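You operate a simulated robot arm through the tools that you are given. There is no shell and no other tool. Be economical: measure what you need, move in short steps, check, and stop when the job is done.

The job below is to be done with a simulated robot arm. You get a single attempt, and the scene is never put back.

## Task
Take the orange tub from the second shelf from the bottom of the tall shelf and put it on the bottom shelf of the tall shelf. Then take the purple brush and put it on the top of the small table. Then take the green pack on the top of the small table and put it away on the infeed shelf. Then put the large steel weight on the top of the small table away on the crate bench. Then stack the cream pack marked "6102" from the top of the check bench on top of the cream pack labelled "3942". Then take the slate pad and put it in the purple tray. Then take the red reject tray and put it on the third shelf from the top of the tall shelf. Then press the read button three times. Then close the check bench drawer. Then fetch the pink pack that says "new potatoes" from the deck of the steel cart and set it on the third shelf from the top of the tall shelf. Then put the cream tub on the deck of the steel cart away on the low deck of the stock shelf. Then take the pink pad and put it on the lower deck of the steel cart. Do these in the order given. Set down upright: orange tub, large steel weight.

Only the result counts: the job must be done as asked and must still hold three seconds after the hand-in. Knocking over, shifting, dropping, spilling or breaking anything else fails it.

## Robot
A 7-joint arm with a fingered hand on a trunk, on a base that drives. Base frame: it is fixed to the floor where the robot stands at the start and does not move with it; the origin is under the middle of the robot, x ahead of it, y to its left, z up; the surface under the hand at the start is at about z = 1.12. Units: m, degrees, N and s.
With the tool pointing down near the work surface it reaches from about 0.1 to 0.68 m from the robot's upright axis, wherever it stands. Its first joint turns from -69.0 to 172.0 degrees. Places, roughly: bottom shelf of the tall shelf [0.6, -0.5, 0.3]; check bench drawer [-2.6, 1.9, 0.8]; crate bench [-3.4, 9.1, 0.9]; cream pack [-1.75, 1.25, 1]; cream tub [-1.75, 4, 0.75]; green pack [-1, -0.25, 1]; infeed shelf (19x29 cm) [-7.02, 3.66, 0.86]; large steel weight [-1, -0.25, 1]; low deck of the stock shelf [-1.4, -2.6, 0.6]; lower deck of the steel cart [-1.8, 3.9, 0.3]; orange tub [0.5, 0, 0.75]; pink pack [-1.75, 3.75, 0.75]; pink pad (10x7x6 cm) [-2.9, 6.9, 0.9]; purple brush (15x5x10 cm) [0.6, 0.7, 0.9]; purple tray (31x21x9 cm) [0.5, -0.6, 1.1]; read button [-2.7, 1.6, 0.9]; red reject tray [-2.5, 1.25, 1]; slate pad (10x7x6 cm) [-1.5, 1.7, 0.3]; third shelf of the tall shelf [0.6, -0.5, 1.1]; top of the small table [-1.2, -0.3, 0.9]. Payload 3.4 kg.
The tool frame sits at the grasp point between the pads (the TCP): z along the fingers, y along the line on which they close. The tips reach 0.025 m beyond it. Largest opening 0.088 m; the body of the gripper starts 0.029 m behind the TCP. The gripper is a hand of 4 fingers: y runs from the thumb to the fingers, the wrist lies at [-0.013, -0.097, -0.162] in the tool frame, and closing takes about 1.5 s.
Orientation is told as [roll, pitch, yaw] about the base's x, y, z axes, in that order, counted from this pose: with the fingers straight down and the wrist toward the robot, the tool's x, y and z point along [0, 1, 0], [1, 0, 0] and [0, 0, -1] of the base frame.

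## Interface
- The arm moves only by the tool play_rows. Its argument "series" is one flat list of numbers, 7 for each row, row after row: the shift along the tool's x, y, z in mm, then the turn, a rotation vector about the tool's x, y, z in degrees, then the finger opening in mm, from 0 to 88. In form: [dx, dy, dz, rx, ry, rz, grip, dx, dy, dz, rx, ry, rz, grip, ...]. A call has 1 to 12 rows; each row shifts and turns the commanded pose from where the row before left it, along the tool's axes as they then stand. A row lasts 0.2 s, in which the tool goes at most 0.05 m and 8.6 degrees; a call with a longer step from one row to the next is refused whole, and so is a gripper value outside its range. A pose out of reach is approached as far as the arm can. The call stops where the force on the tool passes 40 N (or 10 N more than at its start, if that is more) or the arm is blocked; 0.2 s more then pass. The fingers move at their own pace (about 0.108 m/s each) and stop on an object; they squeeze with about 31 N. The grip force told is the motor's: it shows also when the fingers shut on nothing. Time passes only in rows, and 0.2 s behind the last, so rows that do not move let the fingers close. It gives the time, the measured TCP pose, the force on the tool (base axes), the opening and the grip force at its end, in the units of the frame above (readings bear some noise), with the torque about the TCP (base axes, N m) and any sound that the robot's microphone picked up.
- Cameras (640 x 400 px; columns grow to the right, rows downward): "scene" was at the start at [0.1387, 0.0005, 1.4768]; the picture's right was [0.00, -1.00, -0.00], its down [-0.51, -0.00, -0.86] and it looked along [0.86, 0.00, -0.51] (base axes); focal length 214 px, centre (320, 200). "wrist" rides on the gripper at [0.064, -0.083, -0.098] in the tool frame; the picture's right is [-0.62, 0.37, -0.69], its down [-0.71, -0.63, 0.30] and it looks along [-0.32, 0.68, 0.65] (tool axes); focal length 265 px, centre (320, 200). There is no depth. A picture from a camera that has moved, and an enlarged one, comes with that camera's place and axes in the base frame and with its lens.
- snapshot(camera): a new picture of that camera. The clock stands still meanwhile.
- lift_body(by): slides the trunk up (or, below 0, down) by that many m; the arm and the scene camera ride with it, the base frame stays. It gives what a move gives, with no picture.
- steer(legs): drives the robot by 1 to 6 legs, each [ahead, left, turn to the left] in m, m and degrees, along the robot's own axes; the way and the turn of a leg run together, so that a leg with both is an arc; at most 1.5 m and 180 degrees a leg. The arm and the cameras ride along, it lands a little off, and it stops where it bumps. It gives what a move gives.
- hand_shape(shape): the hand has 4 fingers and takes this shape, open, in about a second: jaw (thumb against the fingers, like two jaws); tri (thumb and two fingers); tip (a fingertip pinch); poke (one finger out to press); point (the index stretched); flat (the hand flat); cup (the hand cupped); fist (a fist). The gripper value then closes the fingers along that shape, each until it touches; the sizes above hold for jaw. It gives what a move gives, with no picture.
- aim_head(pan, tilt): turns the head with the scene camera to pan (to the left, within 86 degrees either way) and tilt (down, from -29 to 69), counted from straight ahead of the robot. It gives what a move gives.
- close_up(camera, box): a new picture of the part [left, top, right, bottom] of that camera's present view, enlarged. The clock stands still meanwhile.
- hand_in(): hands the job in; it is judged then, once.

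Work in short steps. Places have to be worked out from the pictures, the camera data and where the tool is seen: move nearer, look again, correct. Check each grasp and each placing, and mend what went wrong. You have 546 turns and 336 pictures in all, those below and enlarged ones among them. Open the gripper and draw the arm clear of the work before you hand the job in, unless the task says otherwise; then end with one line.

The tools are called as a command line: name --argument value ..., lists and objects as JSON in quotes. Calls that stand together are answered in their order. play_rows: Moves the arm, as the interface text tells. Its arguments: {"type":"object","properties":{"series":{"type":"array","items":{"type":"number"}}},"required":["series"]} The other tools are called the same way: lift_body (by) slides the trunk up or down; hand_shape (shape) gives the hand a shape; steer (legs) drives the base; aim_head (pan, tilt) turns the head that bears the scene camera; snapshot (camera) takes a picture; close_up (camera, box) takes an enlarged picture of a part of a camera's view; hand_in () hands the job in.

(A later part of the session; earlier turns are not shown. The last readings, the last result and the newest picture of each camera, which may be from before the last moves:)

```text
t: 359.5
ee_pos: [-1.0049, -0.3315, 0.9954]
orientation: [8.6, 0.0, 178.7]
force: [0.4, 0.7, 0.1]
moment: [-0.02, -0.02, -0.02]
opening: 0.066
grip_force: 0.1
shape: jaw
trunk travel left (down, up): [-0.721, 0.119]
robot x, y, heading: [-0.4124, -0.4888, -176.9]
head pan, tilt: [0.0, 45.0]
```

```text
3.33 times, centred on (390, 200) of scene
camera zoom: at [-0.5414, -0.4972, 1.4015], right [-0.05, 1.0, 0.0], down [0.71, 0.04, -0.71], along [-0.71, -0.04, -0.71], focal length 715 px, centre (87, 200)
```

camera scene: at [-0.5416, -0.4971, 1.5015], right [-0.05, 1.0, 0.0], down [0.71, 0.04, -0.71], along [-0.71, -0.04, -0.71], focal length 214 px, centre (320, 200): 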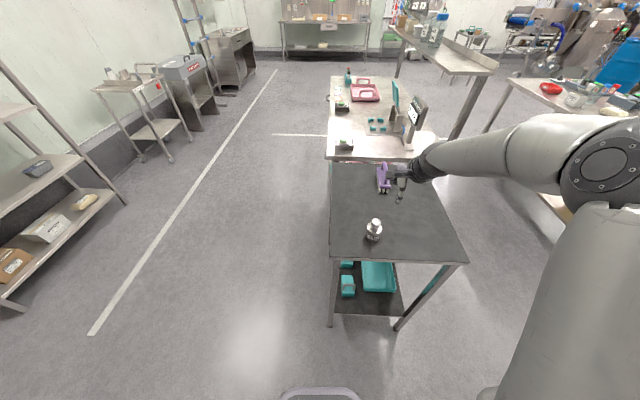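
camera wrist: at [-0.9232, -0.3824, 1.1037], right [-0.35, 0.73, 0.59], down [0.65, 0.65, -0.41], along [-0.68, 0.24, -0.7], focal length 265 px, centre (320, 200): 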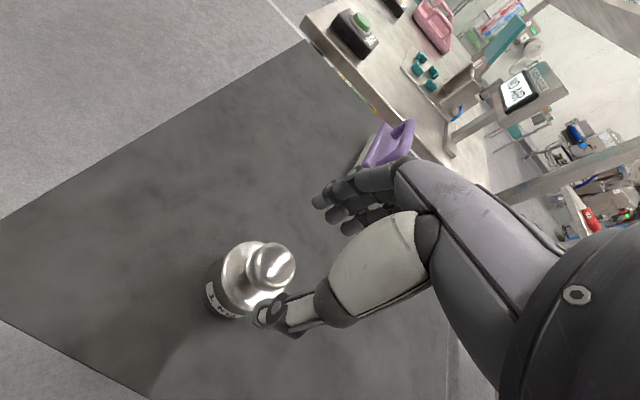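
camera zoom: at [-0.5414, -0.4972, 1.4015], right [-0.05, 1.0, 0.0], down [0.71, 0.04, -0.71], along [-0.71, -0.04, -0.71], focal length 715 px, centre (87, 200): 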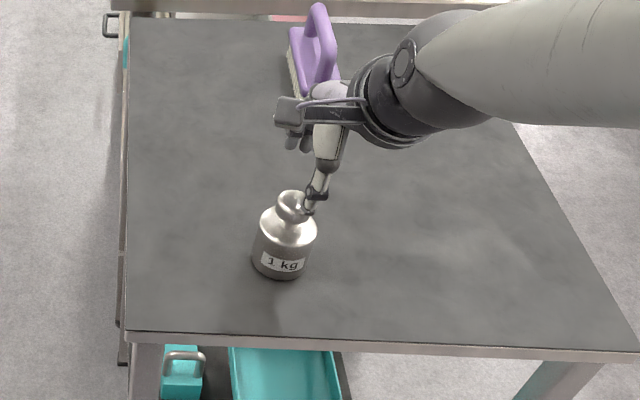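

Roll went the wrong way; correct it (−8.6°) and look again.

play_rows --series '[0, 5, 0, 0, -4.3, 0, 60, 0, 0, 0, 0, -4.3, 0, 60, 0, 0, 0, 0, 0, 0, 60]'

snapshot --camera "wrist"

close_up --camera "scene" --box '[320, 140, 460, 260]'

```text
t: 360.3
ee_pos: [-1.0101, -0.3303, 0.9954]
orientation: [0.1, 0.1, 178.7]
force: [-0.5, 0.4, -1.0]
moment: [-0.02, 0.03, 0.0]
opening: 0.0604
grip_force: 0.0
shape: jaw
trunk travel left (down, up): [-0.721, 0.119]
robot x, y, heading: [-0.4048, -0.4911, -177.0]
head pan, tilt: [0.0, 45.0]
```

```text
207 pictures are left
camera wrist: at [-0.9288, -0.3973, 1.0948], right [-0.35, 0.63, 0.69], down [0.65, 0.7, -0.31], along [-0.68, 0.34, -0.66], focal length 265 px, centre (320, 200)
```

wrist: 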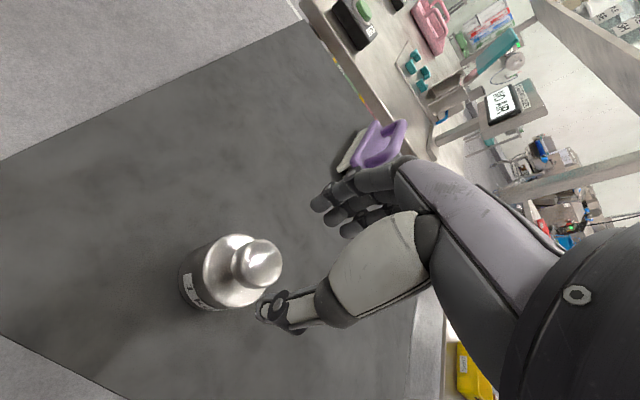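

```text
3.33 times, centred on (390, 200) of scene
camera zoom: at [-0.5417, -0.4966, 1.4015], right [-0.05, 1.0, 0.0], down [0.71, 0.04, -0.71], along [-0.71, -0.04, -0.71], focal length 715 px, centre (87, 200)
```

zoom: 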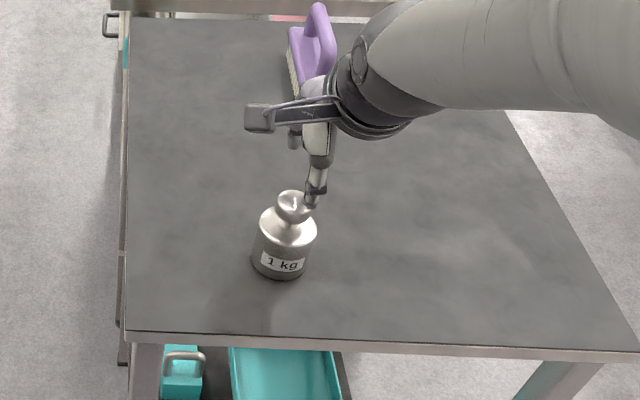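

Knob at (-1.014, -0.328). Lower the hand 6.7 cm.

play_rows --series '[-2, 4, 20, 0, 0, 0, 60, 0, 0, 20, 0, 0, 0, 60, 0, 0, 15, 0, 0, 0, 60, 0, 0, 8, 0, 0, 0, 60, 0, 0, 4, 0, 0, 0, 60, 0, 0, 0, 0, 0, 0, 60]'

snapshot --camera "wrist"

close_up --camera "scene" --box '[320, 140, 460, 260]'

```text
t: 361.7
ee_pos: [-1.0125, -0.3286, 0.9296]
orientation: [0.1, 0.1, 178.7]
force: [1.4, 0.2, -0.3]
moment: [0.0, -0.02, -0.05]
opening: 0.0611
grip_force: 0.1
shape: jaw
trunk travel left (down, up): [-0.721, 0.119]
robot x, y, heading: [-0.4087, -0.4913, -177.2]
head pan, tilt: [0.0, 45.0]
```

```text
205 pictures are left
camera wrist: at [-0.9322, -0.3958, 1.028], right [-0.35, 0.63, 0.69], down [0.65, 0.7, -0.31], along [-0.68, 0.34, -0.66], focal length 265 px, centre (320, 200)
```

wrist: 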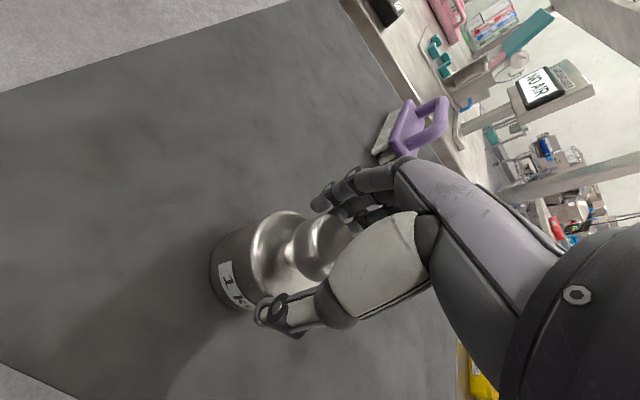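

```text
3.33 times, centred on (390, 200) of scene
camera zoom: at [-0.5408, -0.4972, 1.4015], right [-0.05, 1.0, 0.0], down [0.71, 0.04, -0.71], along [-0.71, -0.04, -0.71], focal length 715 px, centre (87, 200)
```

zoom: 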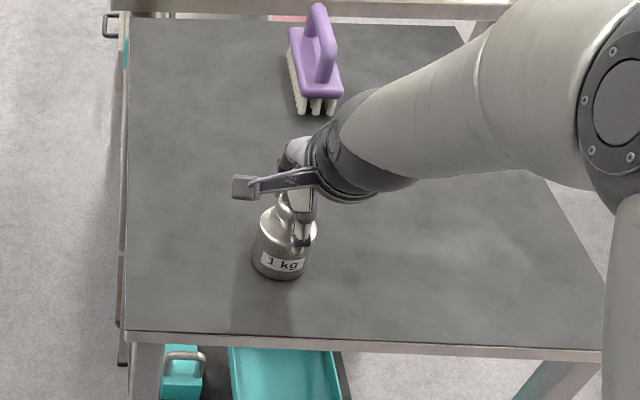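

The knob is right at the TCP. Close.

play_rows --series '[0, 0, 0, 0, 0, 0, 30, 0, 0, 0, 0, 0, 0, 5, 0, 0, 0, 0, 0, 0, 5, 0, 0, 0, 0, 0, 0, 5, 0, 0, 0, 0, 0, 0, 5]'

lift_body --by 0.06

snapshot --camera "wrist"

close_up --camera "scene" --box '[320, 140, 460, 260]'

```text
t: 362.9
ee_pos: [-1.0136, -0.3279, 0.9304]
orientation: [0.2, 0.1, 178.7]
force: [4.9, 0.5, 0.0]
moment: [0.03, -0.1, -0.02]
opening: 0.0457
grip_force: 31.2
shape: jaw
trunk travel left (down, up): [-0.721, 0.119]
robot x, y, heading: [-0.4088, -0.4937, -177.1]
head pan, tilt: [0.0, 45.0]
```

```text
t: 363.9
ee_pos: [-1.014, -0.3293, 0.989]
orientation: [0.2, 0.2, 178.6]
force: [0.1, 0.9, -11.1]
moment: [0.02, 0.05, 0.03]
opening: 0.0455
grip_force: 31.0
shape: jaw
trunk travel left (down, up): [-0.781, 0.059]
robot x, y, heading: [-0.4093, -0.4885, -177.0]
head pan, tilt: [0.0, 45.0]
```

```text
203 pictures are left
camera wrist: at [-0.9342, -0.3953, 1.087], right [-0.36, 0.63, 0.69], down [0.65, 0.7, -0.3], along [-0.67, 0.34, -0.66], focal length 265 px, centre (320, 200)
```

wrist: 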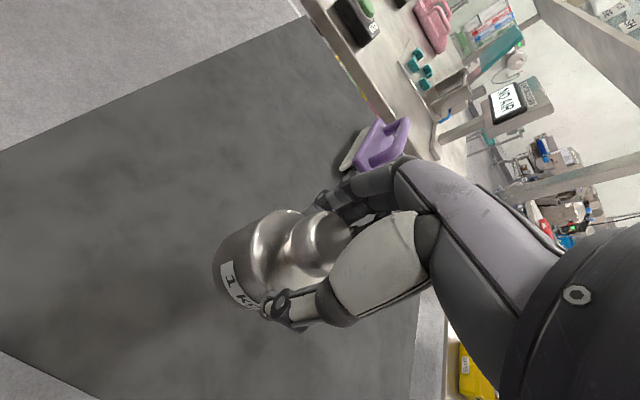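

```text
3.33 times, centred on (390, 200) of scene
camera zoom: at [-0.5437, -0.4965, 1.4613], right [-0.05, 1.0, 0.0], down [0.71, 0.04, -0.71], along [-0.71, -0.04, -0.71], focal length 715 px, centre (87, 200)
```

zoom: 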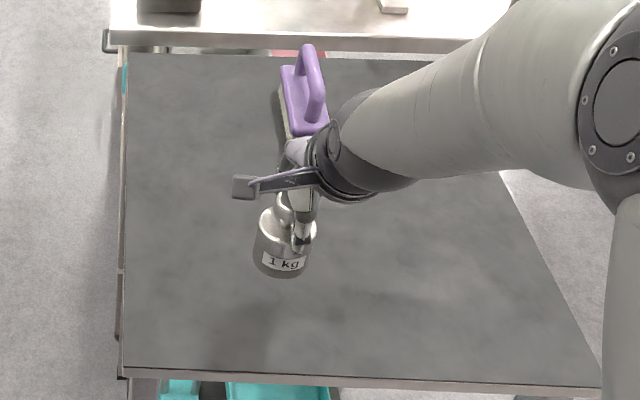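

Weight lifted (≈1 kg on the tool). Raise, back off and go north around toward the crate bench.

lift_body --by 0.055

steer --legs '[[-0.1, 0, -2.8], [0, -1.2, 0], [0.3, 0, 0], [0, 0, -90], [1.2, 0, 0]]'

aim_head --pan 20 --tilt 15

snapshot --camera "scene"

```text
t: 364.8
ee_pos: [-1.0153, -0.3287, 1.0436]
orientation: [0.3, 0.2, 178.7]
force: [0.3, 1.3, -9.7]
moment: [0.0, 0.06, -0.02]
opening: 0.0454
grip_force: 31.2
shape: jaw
trunk travel left (down, up): [-0.836, 0.004]
robot x, y, heading: [-0.41, -0.4903, -177.0]
head pan, tilt: [0.0, 45.0]
```

```text
t: 382.8
ee_pos: [-0.4285, 2.4977, 1.0437]
orientation: [0.3, 0.2, 85.7]
force: [-0.2, -0.3, -10.5]
moment: [0.05, -0.02, 0.01]
opening: 0.0454
grip_force: 30.9
shape: jaw
trunk travel left (down, up): [-0.836, 0.004]
robot x, y, heading: [-0.6196, 1.8966, 89.8]
head pan, tilt: [0.0, 45.0]
```

```text
t: 383.7
ee_pos: [-0.4277, 2.4968, 1.0434]
orientation: [0.2, 0.2, 85.8]
force: [0.4, 0.2, -9.5]
moment: [0.08, -0.05, 0.05]
opening: 0.0455
grip_force: 31.1
shape: jaw
trunk travel left (down, up): [-0.836, 0.004]
robot x, y, heading: [-0.6206, 1.8999, 89.9]
head pan, tilt: [20.0, 15.0]
```

```text
201 pictures are left
camera scene: at [-0.6538, 2.0401, 1.563], right [0.94, 0.34, 0.0], down [0.09, -0.25, -0.97], along [-0.33, 0.91, -0.26], focal length 214 px, centre (320, 200)
```

scene: 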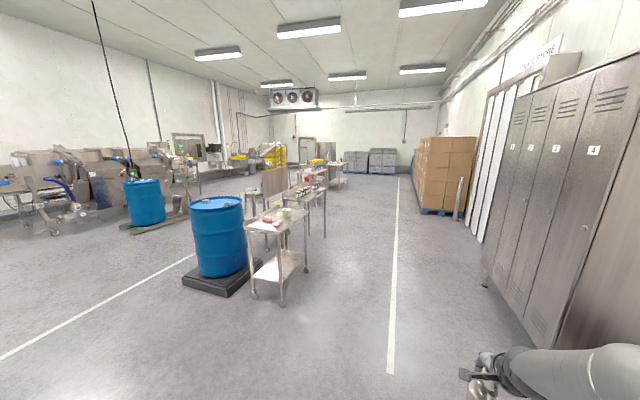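

Path ahead is clear at x≈−0.85. Continue north and look again.

steer --legs '[[1.4, 0.2, 0], [1.4, 0.05, 0], [1.2, 0, 0]]'

aim_head --pan 35 --tilt 15

snapshot --camera "scene"

```text
t: 402.9
ee_pos: [-0.6522, 6.4801, 1.0435]
orientation: [0.3, 0.3, 85.9]
force: [-0.4, -0.3, -9.6]
moment: [0.08, -0.06, 0.0]
opening: 0.0455
grip_force: 30.5
shape: jaw
trunk travel left (down, up): [-0.836, 0.004]
robot x, y, heading: [-0.8425, 5.8834, 90.2]
head pan, tilt: [20.0, 15.0]
```

```text
t: 403.7
ee_pos: [-0.6521, 6.4797, 1.0434]
orientation: [0.2, 0.3, 86.0]
force: [-0.2, -0.2, -9.3]
moment: [0.04, -0.04, 0.04]
opening: 0.0456
grip_force: 31.3
shape: jaw
trunk travel left (down, up): [-0.836, 0.004]
robot x, y, heading: [-0.8389, 5.8778, 90.5]
head pan, tilt: [35.0, 15.0]
```

```text
200 pictures are left
camera scene: at [-0.8975, 6.0107, 1.5631], right [0.82, 0.58, 0.0], down [0.15, -0.21, -0.97], along [-0.56, 0.79, -0.26], focal length 214 px, centre (320, 200)
```

scene: 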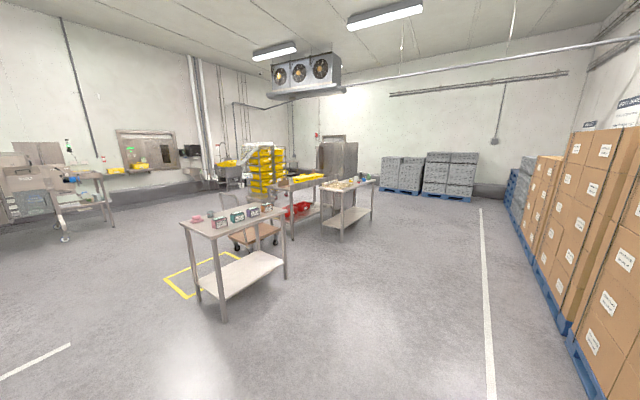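

close_up --camera "scene" --box '[170, 130, 400, 310]'

```text
2.22 times, centred on (285, 220) of scene
camera zoom: at [-0.8975, 6.0107, 1.5631], right [0.82, 0.58, 0.0], down [0.15, -0.21, -0.97], along [-0.56, 0.79, -0.26], focal length 477 px, centre (398, 156)
```

zoom: 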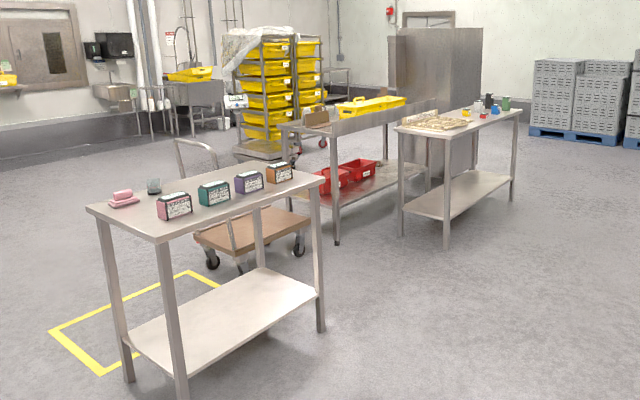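

Crate bench: the one with the yellow tray, its south end at y≈8.5, x −3.97…−3.24; a trolley stands south of it. Go to the gap south-east of it and look.

steer --legs '[[0.3, 0.85, 0], [1.4, 0, 0], [0.4, 0, 40], [0.35, 0, 0]]'

aim_head --pan 15 --tilt 25

snapshot --camera "scene"

```text
t: 418.9
ee_pos: [-2.3036, 8.7965, 1.0432]
orientation: [0.3, 0.2, 127.0]
force: [-0.4, -0.1, -9.8]
moment: [0.04, 0.04, 0.0]
opening: 0.0454
grip_force: 31.2
shape: jaw
trunk travel left (down, up): [-0.836, 0.004]
robot x, y, heading: [-2.0567, 8.2159, 131.3]
head pan, tilt: [35.0, 15.0]
```

```text
t: 419.8
ee_pos: [-2.3028, 8.7966, 1.043]
orientation: [0.3, 0.4, 126.9]
force: [-0.6, -0.4, -9.9]
moment: [0.06, 0.0, 0.03]
opening: 0.0449
grip_force: 31.3
shape: jaw
trunk travel left (down, up): [-0.836, 0.004]
robot x, y, heading: [-2.0564, 8.2214, 131.1]
head pan, tilt: [15.0, 25.0]
```

```text
198 pictures are left
camera scene: at [-2.1679, 8.311, 1.5469], right [0.56, 0.83, 0.0], down [0.35, -0.24, -0.91], along [-0.75, 0.5, -0.42], focal length 214 px, centre (320, 200)
```

scene: 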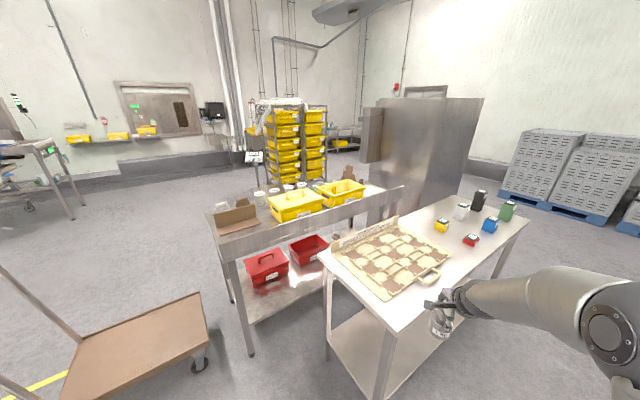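

close_up --camera "scene" --box '[195, 165, 415, 275]'

```text
2.91 times, centred on (305, 220) of scene
camera zoom: at [-2.1679, 8.311, 1.5469], right [0.56, 0.83, 0.0], down [0.35, -0.24, -0.91], along [-0.75, 0.5, -0.42], focal length 624 px, centre (364, 142)
```

zoom: 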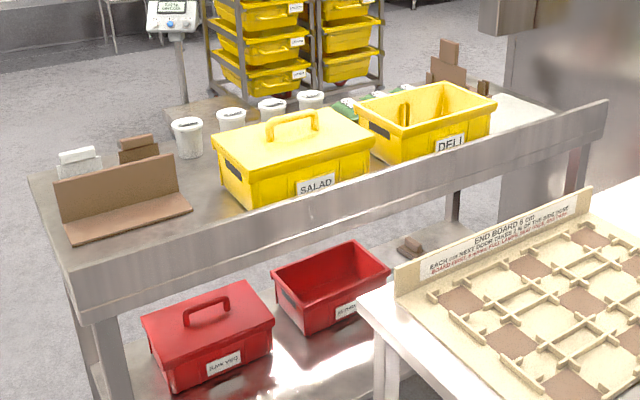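

Free strip on the crate bench: x −3.33…−3.14, y 8.40…8.74, behind an upstand about 0.94 high. Target (-3.235, 8.57). Raise the hand 6 cm, turn and approach.

play_rows --series '[0, 0, -30, 0, 0, 0, 5, 0, 0, -30, 0, 0, 0, 5, 0, 0, 0, 0, 0, 0, 5]'

steer --legs '[[0, 0, 29], [0.5, 0.2, 0]]'

aim_head --pan -5 --tilt 35

snapshot --camera "scene"

snapshot --camera "wrist"

```text
t: 420.6
ee_pos: [-2.3038, 8.7996, 1.1025]
orientation: [0.1, 0.3, 126.9]
force: [0.3, 0.4, -9.6]
moment: [0.05, 0.0, -0.01]
opening: 0.029
grip_force: 31.2
shape: jaw
trunk travel left (down, up): [-0.836, 0.004]
robot x, y, heading: [-2.0571, 8.216, 131.5]
head pan, tilt: [15.0, 25.0]
```

```text
t: 425.1
ee_pos: [-3.0933, 8.5811, 1.1041]
orientation: [0.3, 0.3, 156.0]
force: [0.0, -0.8, -10.0]
moment: [0.03, 0.05, 0.01]
opening: 0.0286
grip_force: 31.3
shape: jaw
trunk travel left (down, up): [-0.836, 0.004]
robot x, y, heading: [-2.5957, 8.1946, 160.4]
head pan, tilt: [15.0, 25.0]
```

```text
t: 425.9
ee_pos: [-3.0919, 8.5812, 1.1016]
orientation: [0.1, 0.2, 156.0]
force: [-0.2, 0.0, -9.0]
moment: [0.0, 0.01, -0.01]
opening: 0.0289
grip_force: 31.2
shape: jaw
trunk travel left (down, up): [-0.836, 0.004]
robot x, y, heading: [-2.5936, 8.1994, 160.3]
head pan, tilt: [-5.0, 35.0]
```

```text
196 pictures are left
camera scene: at [-2.7253, 8.2521, 1.5311], right [0.42, 0.91, 0.0], down [0.52, -0.24, -0.82], along [-0.74, 0.34, -0.57], focal length 214 px, centre (320, 200)
```

scene: 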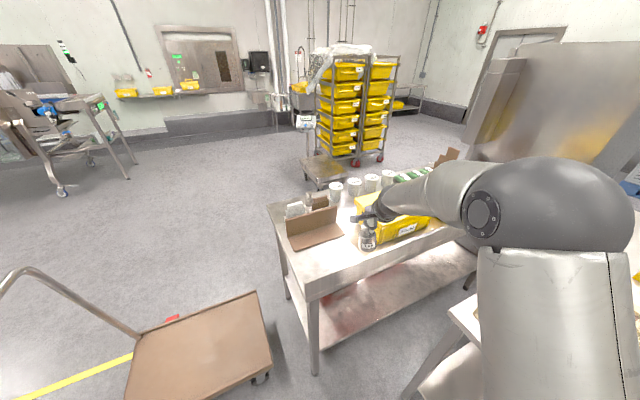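

```text
195 pictures are left
camera wrist: at [-3.0435, 8.4878, 1.2017], right [-0.09, 0.72, 0.69], down [0.87, 0.4, -0.3], along [-0.49, 0.57, -0.66], focal length 265 px, centre (320, 200)
```

wrist: 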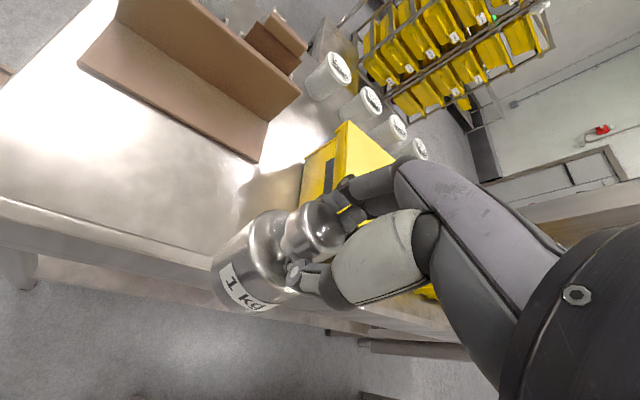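

The weight slid slightly so that it now hangs under its knob (29 mm) — secure. Move to (-3.215, 8.55).

steer --legs '[[0.106, 0.07, 0]]'

lift_body --by -0.1

snapshot --camera "wrist"

close_up --camera "scene" --box '[270, 160, 480, 300]'

```text
t: 427.2
ee_pos: [-3.2161, 8.5486, 1.1038]
orientation: [0.2, 0.4, 156.3]
force: [0.7, -0.2, -9.3]
moment: [0.02, 0.04, 0.04]
opening: 0.0287
grip_force: 30.7
shape: jaw
trunk travel left (down, up): [-0.836, 0.004]
robot x, y, heading: [-2.7158, 8.1694, 160.5]
head pan, tilt: [-5.0, 35.0]
```

```text
t: 428.6
ee_pos: [-3.2168, 8.5485, 1.0022]
orientation: [0.2, 0.3, 156.3]
force: [0.4, 0.0, -9.4]
moment: [0.02, 0.02, 0.02]
opening: 0.0287
grip_force: 31.0
shape: jaw
trunk travel left (down, up): [-0.736, 0.104]
robot x, y, heading: [-2.7214, 8.1634, 160.5]
head pan, tilt: [-5.0, 35.0]
```

```text
194 pictures are left
camera wrist: at [-3.1671, 8.4553, 1.1018], right [-0.09, 0.72, 0.69], down [0.87, 0.4, -0.3], along [-0.49, 0.57, -0.66], focal length 265 px, centre (320, 200)
```

wrist: 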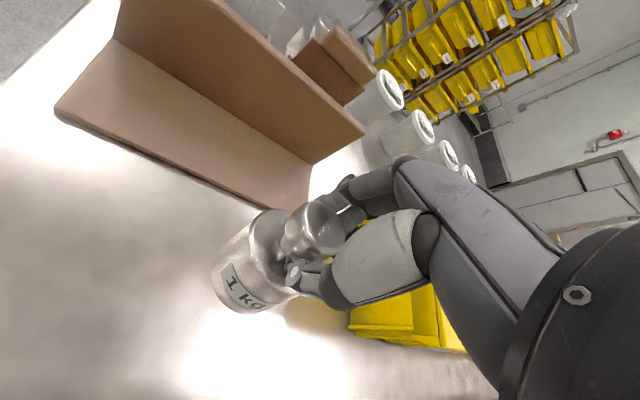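

```text
2.86 times, centred on (375, 230) of scene
camera zoom: at [-2.8482, 8.2204, 1.4311], right [0.41, 0.91, 0.0], down [0.52, -0.24, -0.82], along [-0.75, 0.34, -0.57], focal length 613 px, centre (163, 114)
```

zoom: 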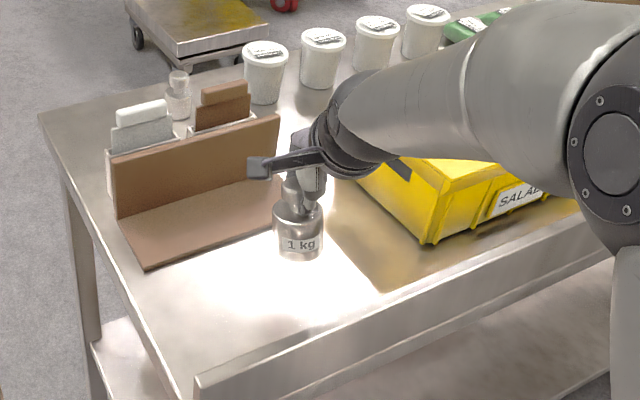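

Good spot. Lower in steps to contact.

lift_body --by -0.03

play_rows --series '[0, 0, 5, 0, 0, 0, 5, 0, 0, 5, 0, 0, 0, 5, 0, 0, 5, 0, 0, 0, 5, 0, 0, 0, 0, 0, 0, 5]'

close_up --camera "scene" --box '[270, 160, 480, 300]'

```text
t: 429.3
ee_pos: [-3.2172, 8.5484, 0.9725]
orientation: [0.1, 0.3, 156.3]
force: [-0.1, -1.3, -9.9]
moment: [0.04, 0.03, 0.01]
opening: 0.0287
grip_force: 31.0
shape: jaw
trunk travel left (down, up): [-0.706, 0.134]
robot x, y, heading: [-2.7172, 8.1648, 160.6]
head pan, tilt: [-5.0, 35.0]
```

```text
t: 430.3
ee_pos: [-3.2167, 8.5482, 0.9574]
orientation: [0.1, 0.3, 156.3]
force: [0.1, -0.3, -10.7]
moment: [0.04, -0.01, 0.02]
opening: 0.0285
grip_force: 31.5
shape: jaw
trunk travel left (down, up): [-0.706, 0.134]
robot x, y, heading: [-2.7179, 8.1675, 160.6]
head pan, tilt: [-5.0, 35.0]
```

```text
2.86 times, centred on (375, 230) of scene
camera zoom: at [-2.8484, 8.2205, 1.4011], right [0.41, 0.91, 0.0], down [0.52, -0.24, -0.82], along [-0.74, 0.34, -0.57], focal length 613 px, centre (163, 114)
```

zoom: 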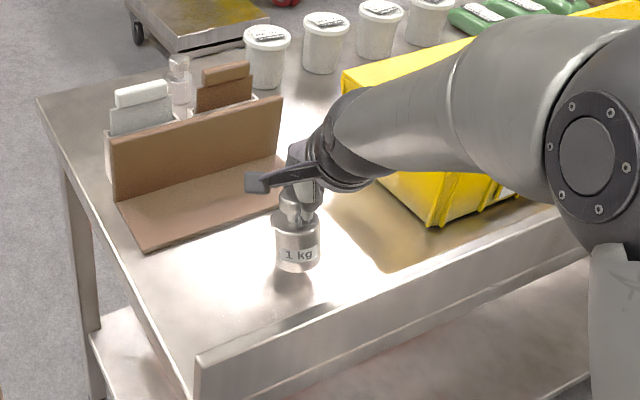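

play_rows --series '[0, 0, 4, 0, 0, 0, 5, 0, 0, 4, 0, 0, 0, 5, 0, 0, 4, 0, 0, 0, 5, 0, 0, 0, 0, 0, 0, 5]'

```text
t: 431.3
ee_pos: [-3.2165, 8.5476, 0.945]
orientation: [0.1, 0.3, 156.3]
force: [-0.8, -0.2, -9.3]
moment: [0.05, 0.05, 0.02]
opening: 0.0287
grip_force: 31.0
shape: jaw
trunk travel left (down, up): [-0.706, 0.134]
robot x, y, heading: [-2.7215, 8.1662, 160.8]
head pan, tilt: [-5.0, 35.0]
```

play_rows --series '[0, 0, 4, 0, 0, 0, 5, 0, 0, 4, 0, 0, 0, 5, 0, 0, 4, 0, 0, 0, 5, 0, 0, 0, 0, 0, 0, 5]'

close_up --camera "scene" --box '[270, 160, 480, 300]'

```text
t: 432.3
ee_pos: [-3.214, 8.5487, 0.9384]
orientation: [0.3, -0.1, 156.2]
force: [5.1, 2.1, 12.0]
moment: [-0.08, 0.1, 0.04]
opening: 0.0294
grip_force: 30.4
shape: jaw
trunk travel left (down, up): [-0.706, 0.134]
robot x, y, heading: [-2.7178, 8.1683, 160.5]
head pan, tilt: [-5.0, 35.0]
```

```text
2.86 times, centred on (375, 230) of scene
camera zoom: at [-2.8436, 8.2185, 1.4018], right [0.41, 0.91, 0.0], down [0.52, -0.24, -0.82], along [-0.75, 0.34, -0.57], focal length 613 px, centre (163, 114)
```

zoom: 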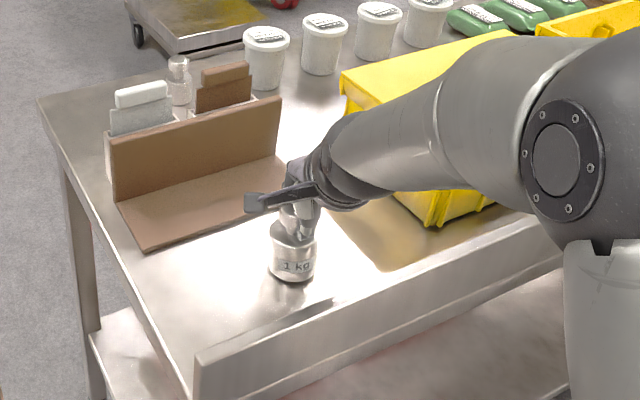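

Standing on the bench (contact). Ease up 2 mm, open, and rise.

play_rows --series '[0, 0, -2, 0, 0, 0, 5, 0, 0, 0, 0, 0, 0, 40, 0, 0, 0, 0, 0, 0, 70, 0, 0, 0, 0, 0, 0, 70, 0, 0, 0, 0, 0, 0, 70]'

lift_body --by 0.13

close_up --camera "scene" --box '[270, 160, 480, 300]'

```text
t: 433.5
ee_pos: [-3.2167, 8.5467, 0.9366]
orientation: [0.1, 0.3, 156.3]
force: [-0.6, 0.5, 0.0]
moment: [0.0, 0.0, 0.01]
opening: 0.0695
grip_force: 0.0
shape: jaw
trunk travel left (down, up): [-0.706, 0.134]
robot x, y, heading: [-2.7193, 8.1635, 160.8]
head pan, tilt: [-5.0, 35.0]
```

```text
t: 435.1
ee_pos: [-3.2161, 8.5474, 1.066]
orientation: [0.1, 0.3, 156.3]
force: [0.8, 0.6, -0.1]
moment: [-0.02, -0.03, 0.01]
opening: 0.0695
grip_force: 0.0
shape: jaw
trunk travel left (down, up): [-0.836, 0.004]
robot x, y, heading: [-2.7199, 8.1643, 160.9]
head pan, tilt: [-5.0, 35.0]
```

```text
2.86 times, centred on (375, 230) of scene
camera zoom: at [-2.8469, 8.2194, 1.5313], right [0.41, 0.91, 0.0], down [0.52, -0.24, -0.82], along [-0.75, 0.34, -0.57], focal length 613 px, centre (163, 114)
```

zoom: 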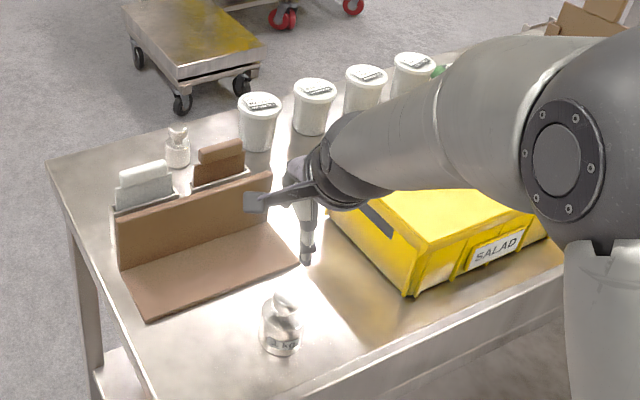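

Weight stands upright. Next: the cream packs on the check bench. Drive back south.

steer --legs '[[-1.04, -0.36, 0], [0, 0, 109], [1.2, 0.9, 0], [1.5, 0, 0], [1.5, 0, 0], [1.5, 0, 0]]'

steer --legs '[[1.4, 0, 0]]'

aim_head --pan -40 --tilt 25

snapshot --camera "scene"

```text
t: 473.3
ee_pos: [-1.2295, 1.8376, 1.0664]
orientation: [0.0, 0.1, -95.7]
force: [-0.2, 0.0, 0.0]
moment: [0.04, 0.02, 0.05]
opening: 0.0695
grip_force: 0.2
shape: jaw
trunk travel left (down, up): [-0.836, 0.004]
robot x, y, heading: [-1.0197, 2.429, -91.3]
head pan, tilt: [-5.0, 35.0]
```

```text
t: 476.2
ee_pos: [-1.2408, 1.4717, 1.064]
orientation: [0.1, 0.4, -95.8]
force: [-0.1, 0.8, 0.6]
moment: [0.01, -0.01, -0.02]
opening: 0.0697
grip_force: 0.0
shape: jaw
trunk travel left (down, up): [-0.836, 0.004]
robot x, y, heading: [-1.0286, 2.0654, -91.7]
head pan, tilt: [-5.0, 35.0]
stopped in leg 1: the robot was blocked; the commanded pose is now the measured one
```

```text
t: 477.2
ee_pos: [-1.2397, 1.4744, 1.0671]
orientation: [0.2, 0.1, -95.9]
force: [0.4, -0.1, 0.0]
moment: [-0.01, -0.01, -0.02]
opening: 0.0694
grip_force: 0.2
shape: jaw
trunk travel left (down, up): [-0.836, 0.004]
robot x, y, heading: [-1.032, 2.0604, -91.5]
head pan, tilt: [-40.0, 25.0]
```

```text
189 pictures are left
camera scene: at [-1.0932, 1.9471, 1.547], right [-0.75, 0.66, 0.0], down [0.28, 0.32, -0.91], along [-0.6, -0.68, -0.42], focal length 214 px, centre (320, 200)
```

scene: 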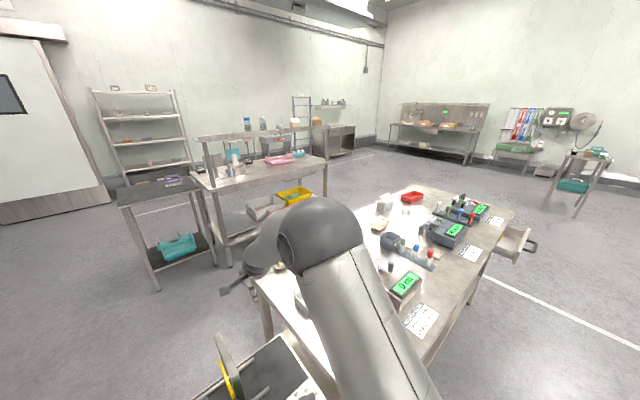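

Blocked by something low ahead. Look down there.

aim_head --pan 5 --tilt 60

snapshot --camera "scene"

```text
t: 478.3
ee_pos: [-1.2411, 1.4745, 1.0657]
orientation: [0.1, 0.2, -95.8]
force: [-0.3, -0.4, 0.3]
moment: [-0.01, 0.02, 0.0]
opening: 0.0699
grip_force: 0.1
shape: jaw
trunk travel left (down, up): [-0.836, 0.004]
robot x, y, heading: [-1.027, 2.0707, -91.9]
head pan, tilt: [5.0, 60.0]
```

```text
188 pictures are left
camera scene: at [-1.0283, 1.9499, 1.497], right [-1.0, -0.06, 0.0], down [-0.05, 0.86, -0.5], along [0.03, -0.5, -0.87], focal length 214 px, centre (320, 200)
```

scene: 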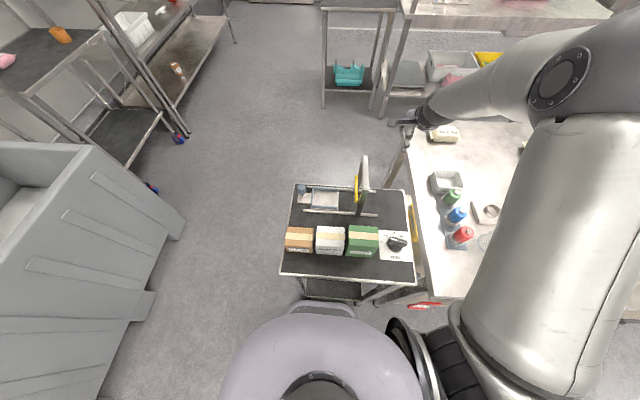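

A small cart stands at the bench's east end; I touched it. Back off, sidestep east and pass it.

steer --legs '[[-0.1, 0, 0], [0, 0.42, 1.9], [1.45, 0, 0]]'

aim_head --pan -80 --tilt 35

snapshot --camera "scene"

```text
t: 480.6
ee_pos: [-1.1018, 1.5716, 1.0668]
orientation: [-1.2, 0.1, -96.0]
force: [-31.5, -1.5, 2.8]
moment: [0.13, 0.34, 1.37]
opening: 0.071
grip_force: 0.1
shape: jaw
trunk travel left (down, up): [-0.836, 0.004]
robot x, y, heading: [-0.8728, 2.1593, -91.4]
head pan, tilt: [5.0, 60.0]
stopped in leg 2: the force on the tool passed its limit at 46 N (the readings are from after the stop); the commanded pose is now the measured one
```

```text
t: 482.2
ee_pos: [-1.099, 1.5715, 1.0671]
orientation: [-1.0, -0.2, -96.1]
force: [-28.7, -2.5, 12.9]
moment: [0.51, 0.58, 1.26]
opening: 0.0714
grip_force: 0.1
shape: jaw
trunk travel left (down, up): [-0.836, 0.004]
robot x, y, heading: [-0.8704, 2.1618, -91.3]
head pan, tilt: [-80.0, 35.0]
```

```text
187 pictures are left
camera scene: at [-0.9688, 2.101, 1.5309], right [-0.15, 0.99, 0.0], down [0.57, 0.09, -0.82], along [-0.81, -0.13, -0.58], focal length 214 px, centre (320, 200)
```

scene: 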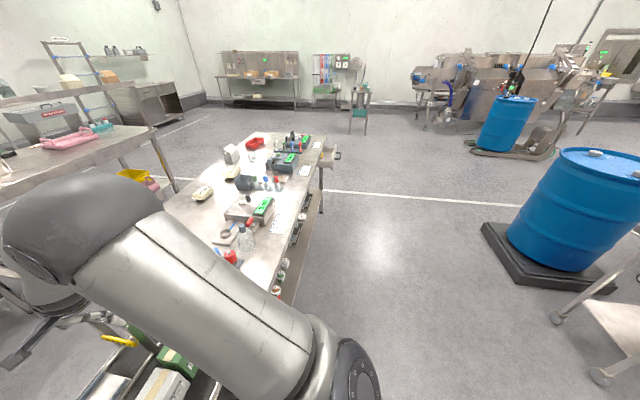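

The hand pressed against the upright plate on that cart. Move back west a few cm and look from the other side.

steer --legs '[[0, -0.06, 0]]'

aim_head --pan 0 --tilt 50

snapshot --camera "scene"

snapshot --camera "wrist"

```text
t: 483.1
ee_pos: [-1.1497, 1.5724, 1.067]
orientation: [-1.0, 0.1, -95.9]
force: [-0.1, 0.0, 0.1]
moment: [-0.01, 0.01, -0.01]
opening: 0.0695
grip_force: 0.0
shape: jaw
trunk travel left (down, up): [-0.836, 0.004]
robot x, y, heading: [-0.931, 2.1596, -91.0]
head pan, tilt: [-80.0, 35.0]
```

```text
t: 484.7
ee_pos: [-1.1502, 1.5736, 1.0663]
orientation: [-1.0, 0.1, -95.8]
force: [0.2, 0.7, -0.2]
moment: [0.0, -0.02, -0.01]
opening: 0.07
grip_force: 0.0
shape: jaw
trunk travel left (down, up): [-0.836, 0.004]
robot x, y, heading: [-0.9322, 2.1647, -91.1]
head pan, tilt: [0.0, 50.0]
```

```text
186 pictures are left
camera scene: at [-0.9344, 2.0371, 1.5096], right [-1.0, 0.02, 0.0], down [0.02, 0.77, -0.64], along [-0.01, -0.64, -0.77], focal length 214 px, centre (320, 200)
```

scene: 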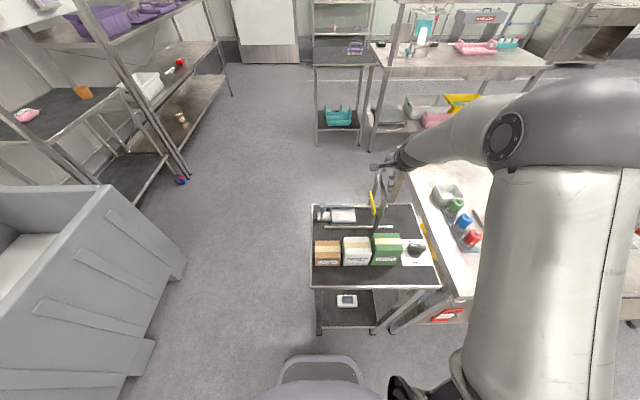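

```text
185 pictures are left
camera wrist: at [-1.0758, 1.6474, 1.1641], right [-0.64, -0.31, 0.7], down [-0.65, 0.7, -0.29], along [-0.4, -0.64, -0.65], focal length 265 px, centre (320, 200)
```

wrist: 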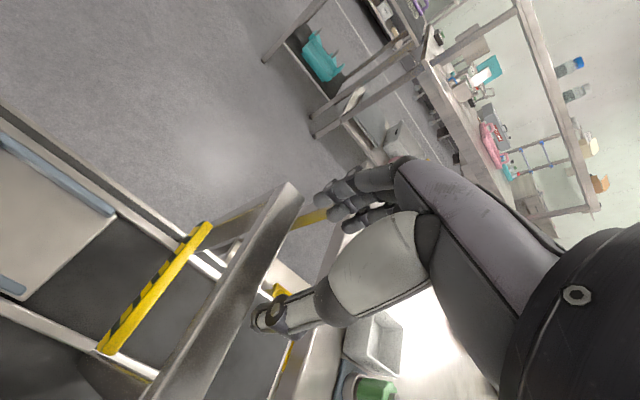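

The plate (a slicer-like fixture) still stands. Raise the hand 13 cm by the arm, then sidestep east and pass.

play_rows --series '[0, 0, -40, 0, 0, 0, 70, 0, 0, -40, 0, 0, 0, 70, 0, 0, -40, 0, 0, 0, 70, 0, 0, -30, 0, 0, 0, 70, 0, 0, 0, 0, 0, 0, 70]'

steer --legs '[[0, 0.4, 1.0]]'

snapshot --camera "scene"

```text
t: 485.9
ee_pos: [-1.1457, 1.5727, 1.2158]
orientation: [-1.0, 0.3, -95.9]
force: [-0.2, -0.7, -0.5]
moment: [0.03, -0.01, -0.05]
opening: 0.0697
grip_force: 0.0
shape: jaw
trunk travel left (down, up): [-0.836, 0.004]
robot x, y, heading: [-0.9305, 2.1653, -91.4]
head pan, tilt: [0.0, 50.0]
```

```text
t: 488.4
ee_pos: [-0.7372, 1.5645, 1.2156]
orientation: [-0.9, 0.1, -95.2]
force: [-0.6, 0.0, -0.6]
moment: [0.0, -0.02, 0.01]
opening: 0.0701
grip_force: 0.1
shape: jaw
trunk travel left (down, up): [-0.836, 0.004]
robot x, y, heading: [-0.5307, 2.1557, -90.6]
head pan, tilt: [0.0, 50.0]
```

```text
184 pictures are left
camera scene: at [-0.5308, 2.0309, 1.5096], right [-1.0, 0.01, 0.0], down [0.01, 0.77, -0.64], along [-0.01, -0.64, -0.77], focal length 214 px, centre (320, 200)
```

scene: 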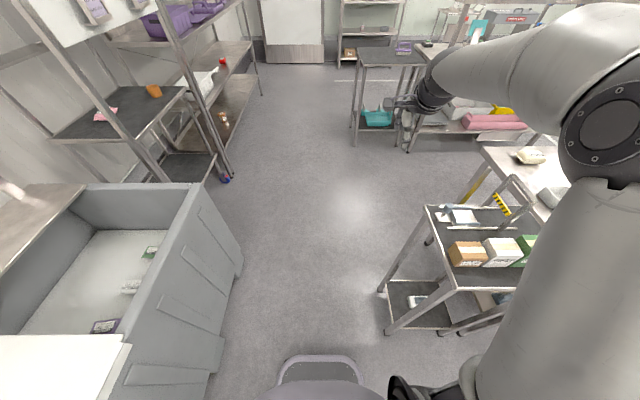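

Clear. Drive south to the aisle mouth, turn around to face north, and crab west along the check bench.

steer --legs '[[1.45, 0.0, 0], [0, 0, 180], [-0.1, 0.5, 0]]'

aim_head --pan 20 --tilt 35

snapshot --camera "scene"

```text
t: 505.6
ee_pos: [-0.8493, 1.1903, 1.2166]
orientation: [-0.9, 0.1, 87.1]
force: [-0.4, -0.2, -0.3]
moment: [0.0, 0.0, 0.0]
opening: 0.0699
grip_force: 0.0
shape: jaw
trunk travel left (down, up): [-0.836, 0.004]
robot x, y, heading: [-1.0335, 0.5875, 91.6]
head pan, tilt: [0.0, 50.0]
```

```text
t: 506.5
ee_pos: [-0.8501, 1.1902, 1.216]
orientation: [-1.1, 0.2, 87.1]
force: [0.2, 0.1, -0.5]
moment: [-0.03, 0.02, 0.0]
opening: 0.0699
grip_force: 0.1
shape: jaw
trunk travel left (down, up): [-0.836, 0.004]
robot x, y, heading: [-1.0352, 0.5854, 91.6]
head pan, tilt: [20.0, 35.0]
```

```text
183 pictures are left
camera scene: at [-1.0702, 0.7208, 1.5313], right [0.93, 0.37, 0.0], down [0.21, -0.53, -0.82], along [-0.3, 0.76, -0.57], focal length 214 px, centre (320, 200)
```

scene: 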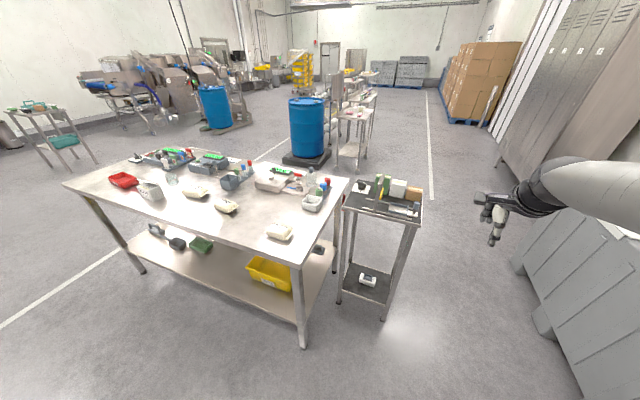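

steer --legs '[[0, 0.45, -1.6]]'

aim_head --pan 15 --tilt 40

snapshot --camera "scene"

close_up --camera "scene" --box '[200, 120, 420, 280]'

```text
t: 509.2
ee_pos: [-1.283, 1.1784, 1.2162]
orientation: [-1.0, 0.1, 85.7]
force: [-0.1, -0.3, -0.5]
moment: [0.03, 0.02, -0.02]
opening: 0.0698
grip_force: 0.0
shape: jaw
trunk travel left (down, up): [-0.836, 0.004]
robot x, y, heading: [-1.4867, 0.5801, 90.4]
head pan, tilt: [20.0, 35.0]
```

```text
t: 509.8
ee_pos: [-1.283, 1.1771, 1.2169]
orientation: [-1.0, 0.1, 85.7]
force: [0.5, 0.9, 0.6]
moment: [0.03, 0.03, 0.03]
opening: 0.0698
grip_force: 0.1
shape: jaw
trunk travel left (down, up): [-0.836, 0.004]
robot x, y, heading: [-1.4829, 0.5803, 90.3]
head pan, tilt: [15.0, 40.0]
```

```text
182 pictures are left
camera scene: at [-1.5068, 0.7129, 1.5238], right [0.96, 0.27, 0.0], down [0.17, -0.62, -0.77], along [-0.2, 0.74, -0.64], focal length 214 px, centre (320, 200)
```

scene: 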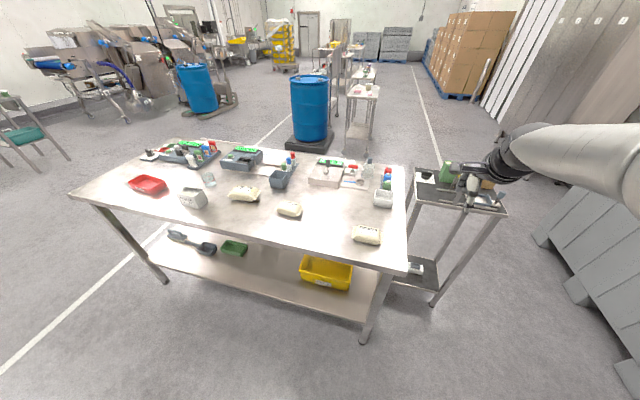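

```text
2.50 times, centred on (310, 200) of scene
camera zoom: at [-1.5068, 0.7129, 1.5238], right [0.96, 0.27, 0.0], down [0.17, -0.62, -0.77], along [-0.2, 0.74, -0.64], focal length 536 px, centre (345, 200)
```

zoom: 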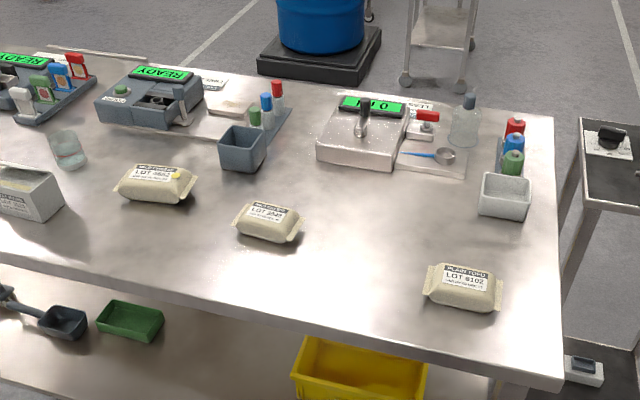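

close_up --camera "scene" --box '[225, 180, 310, 225]'

close_up --camera "scene" --box '[335, 210, 400, 250]'

```text
7.53 times, centred on (268, 202) of scene
camera zoom: at [-1.5068, 0.7129, 1.5238], right [0.96, 0.27, 0.0], down [0.17, -0.62, -0.77], along [-0.2, 0.74, -0.64], focal length 1615 px, centre (715, 181)
```

zoom: 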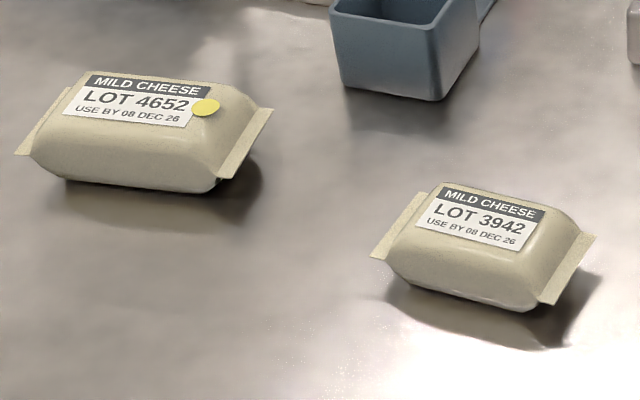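

```text
9.85 times, centred on (368, 230) of scene
camera zoom: at [-1.5068, 0.7129, 1.5238], right [0.96, 0.27, 0.0], down [0.17, -0.62, -0.77], along [-0.2, 0.74, -0.64], focal length 2112 px, centre (-148, -95)
```

zoom: 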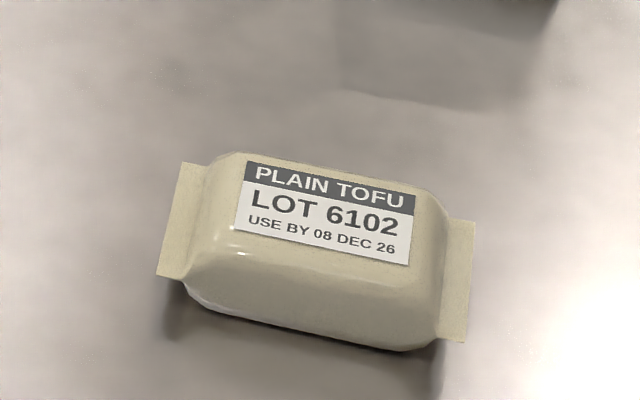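

6102 is the right one at ≈(-1.474, 1.282), 3942 at ≈(-1.818, 1.346), both with long axis along x. Position over 6102 and lower partway.

steer --legs '[[0.1, 0.19, 0]]'

play_rows --series '[0, 0, 0, 0, 0, -4.3, 88, 0, 0, 0, 0, 0, 0, 88]'

lift_body --by -0.2

snapshot --camera "wrist"

snapshot --camera "scene"

```text
t: 511.5
ee_pos: [-1.4701, 1.2767, 1.2169]
orientation: [-1.0, 0.1, 85.6]
force: [-0.1, -0.5, 0.4]
moment: [-0.03, -0.03, 0.0]
opening: 0.0697
grip_force: 0.0
shape: jaw
trunk travel left (down, up): [-0.836, 0.004]
robot x, y, heading: [-1.6741, 0.68, 90.5]
head pan, tilt: [15.0, 40.0]
```

```text
t: 512.1
ee_pos: [-1.4707, 1.277, 1.2158]
orientation: [-1.0, 0.3, 90.0]
force: [-0.5, 0.4, -0.6]
moment: [0.0, -0.03, 0.0]
opening: 0.0876
grip_force: 0.0
shape: jaw
trunk travel left (down, up): [-0.836, 0.004]
robot x, y, heading: [-1.6753, 0.6784, 90.2]
head pan, tilt: [15.0, 40.0]
```

```text
t: 514.3
ee_pos: [-1.4703, 1.2754, 1.0168]
orientation: [-0.9, 0.1, 89.9]
force: [0.0, 1.4, 0.2]
moment: [0.01, -0.01, 0.02]
opening: 0.0878
grip_force: 0.1
shape: jaw
trunk travel left (down, up): [-0.636, 0.204]
robot x, y, heading: [-1.6682, 0.6799, 90.3]
head pan, tilt: [15.0, 40.0]
```

```text
178 pictures are left
camera wrist: at [-1.5371, 1.1924, 1.1141], right [0.61, 0.37, 0.7], down [0.72, -0.63, -0.29], along [0.34, 0.68, -0.65], focal length 265 px, centre (320, 200)
```

wrist: 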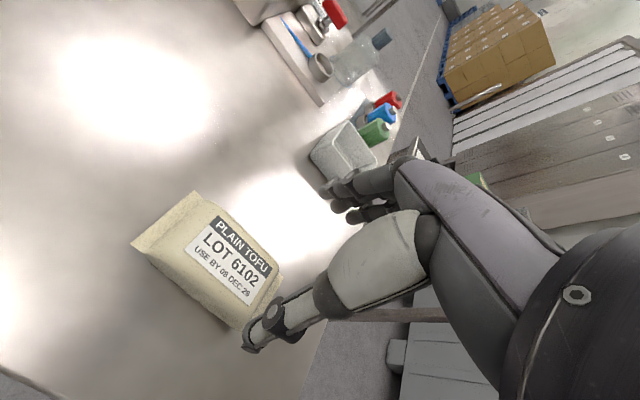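

```text
177 pictures are left
camera scene: at [-1.6952, 0.8121, 1.3238], right [0.96, 0.26, 0.0], down [0.17, -0.62, -0.77], along [-0.2, 0.74, -0.64], focal length 214 px, centre (320, 200)
```

scene: 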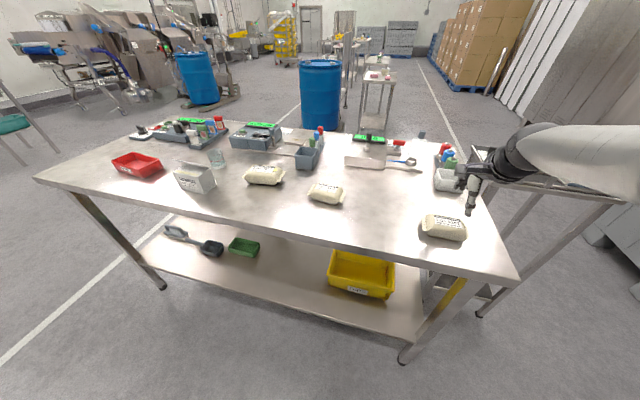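

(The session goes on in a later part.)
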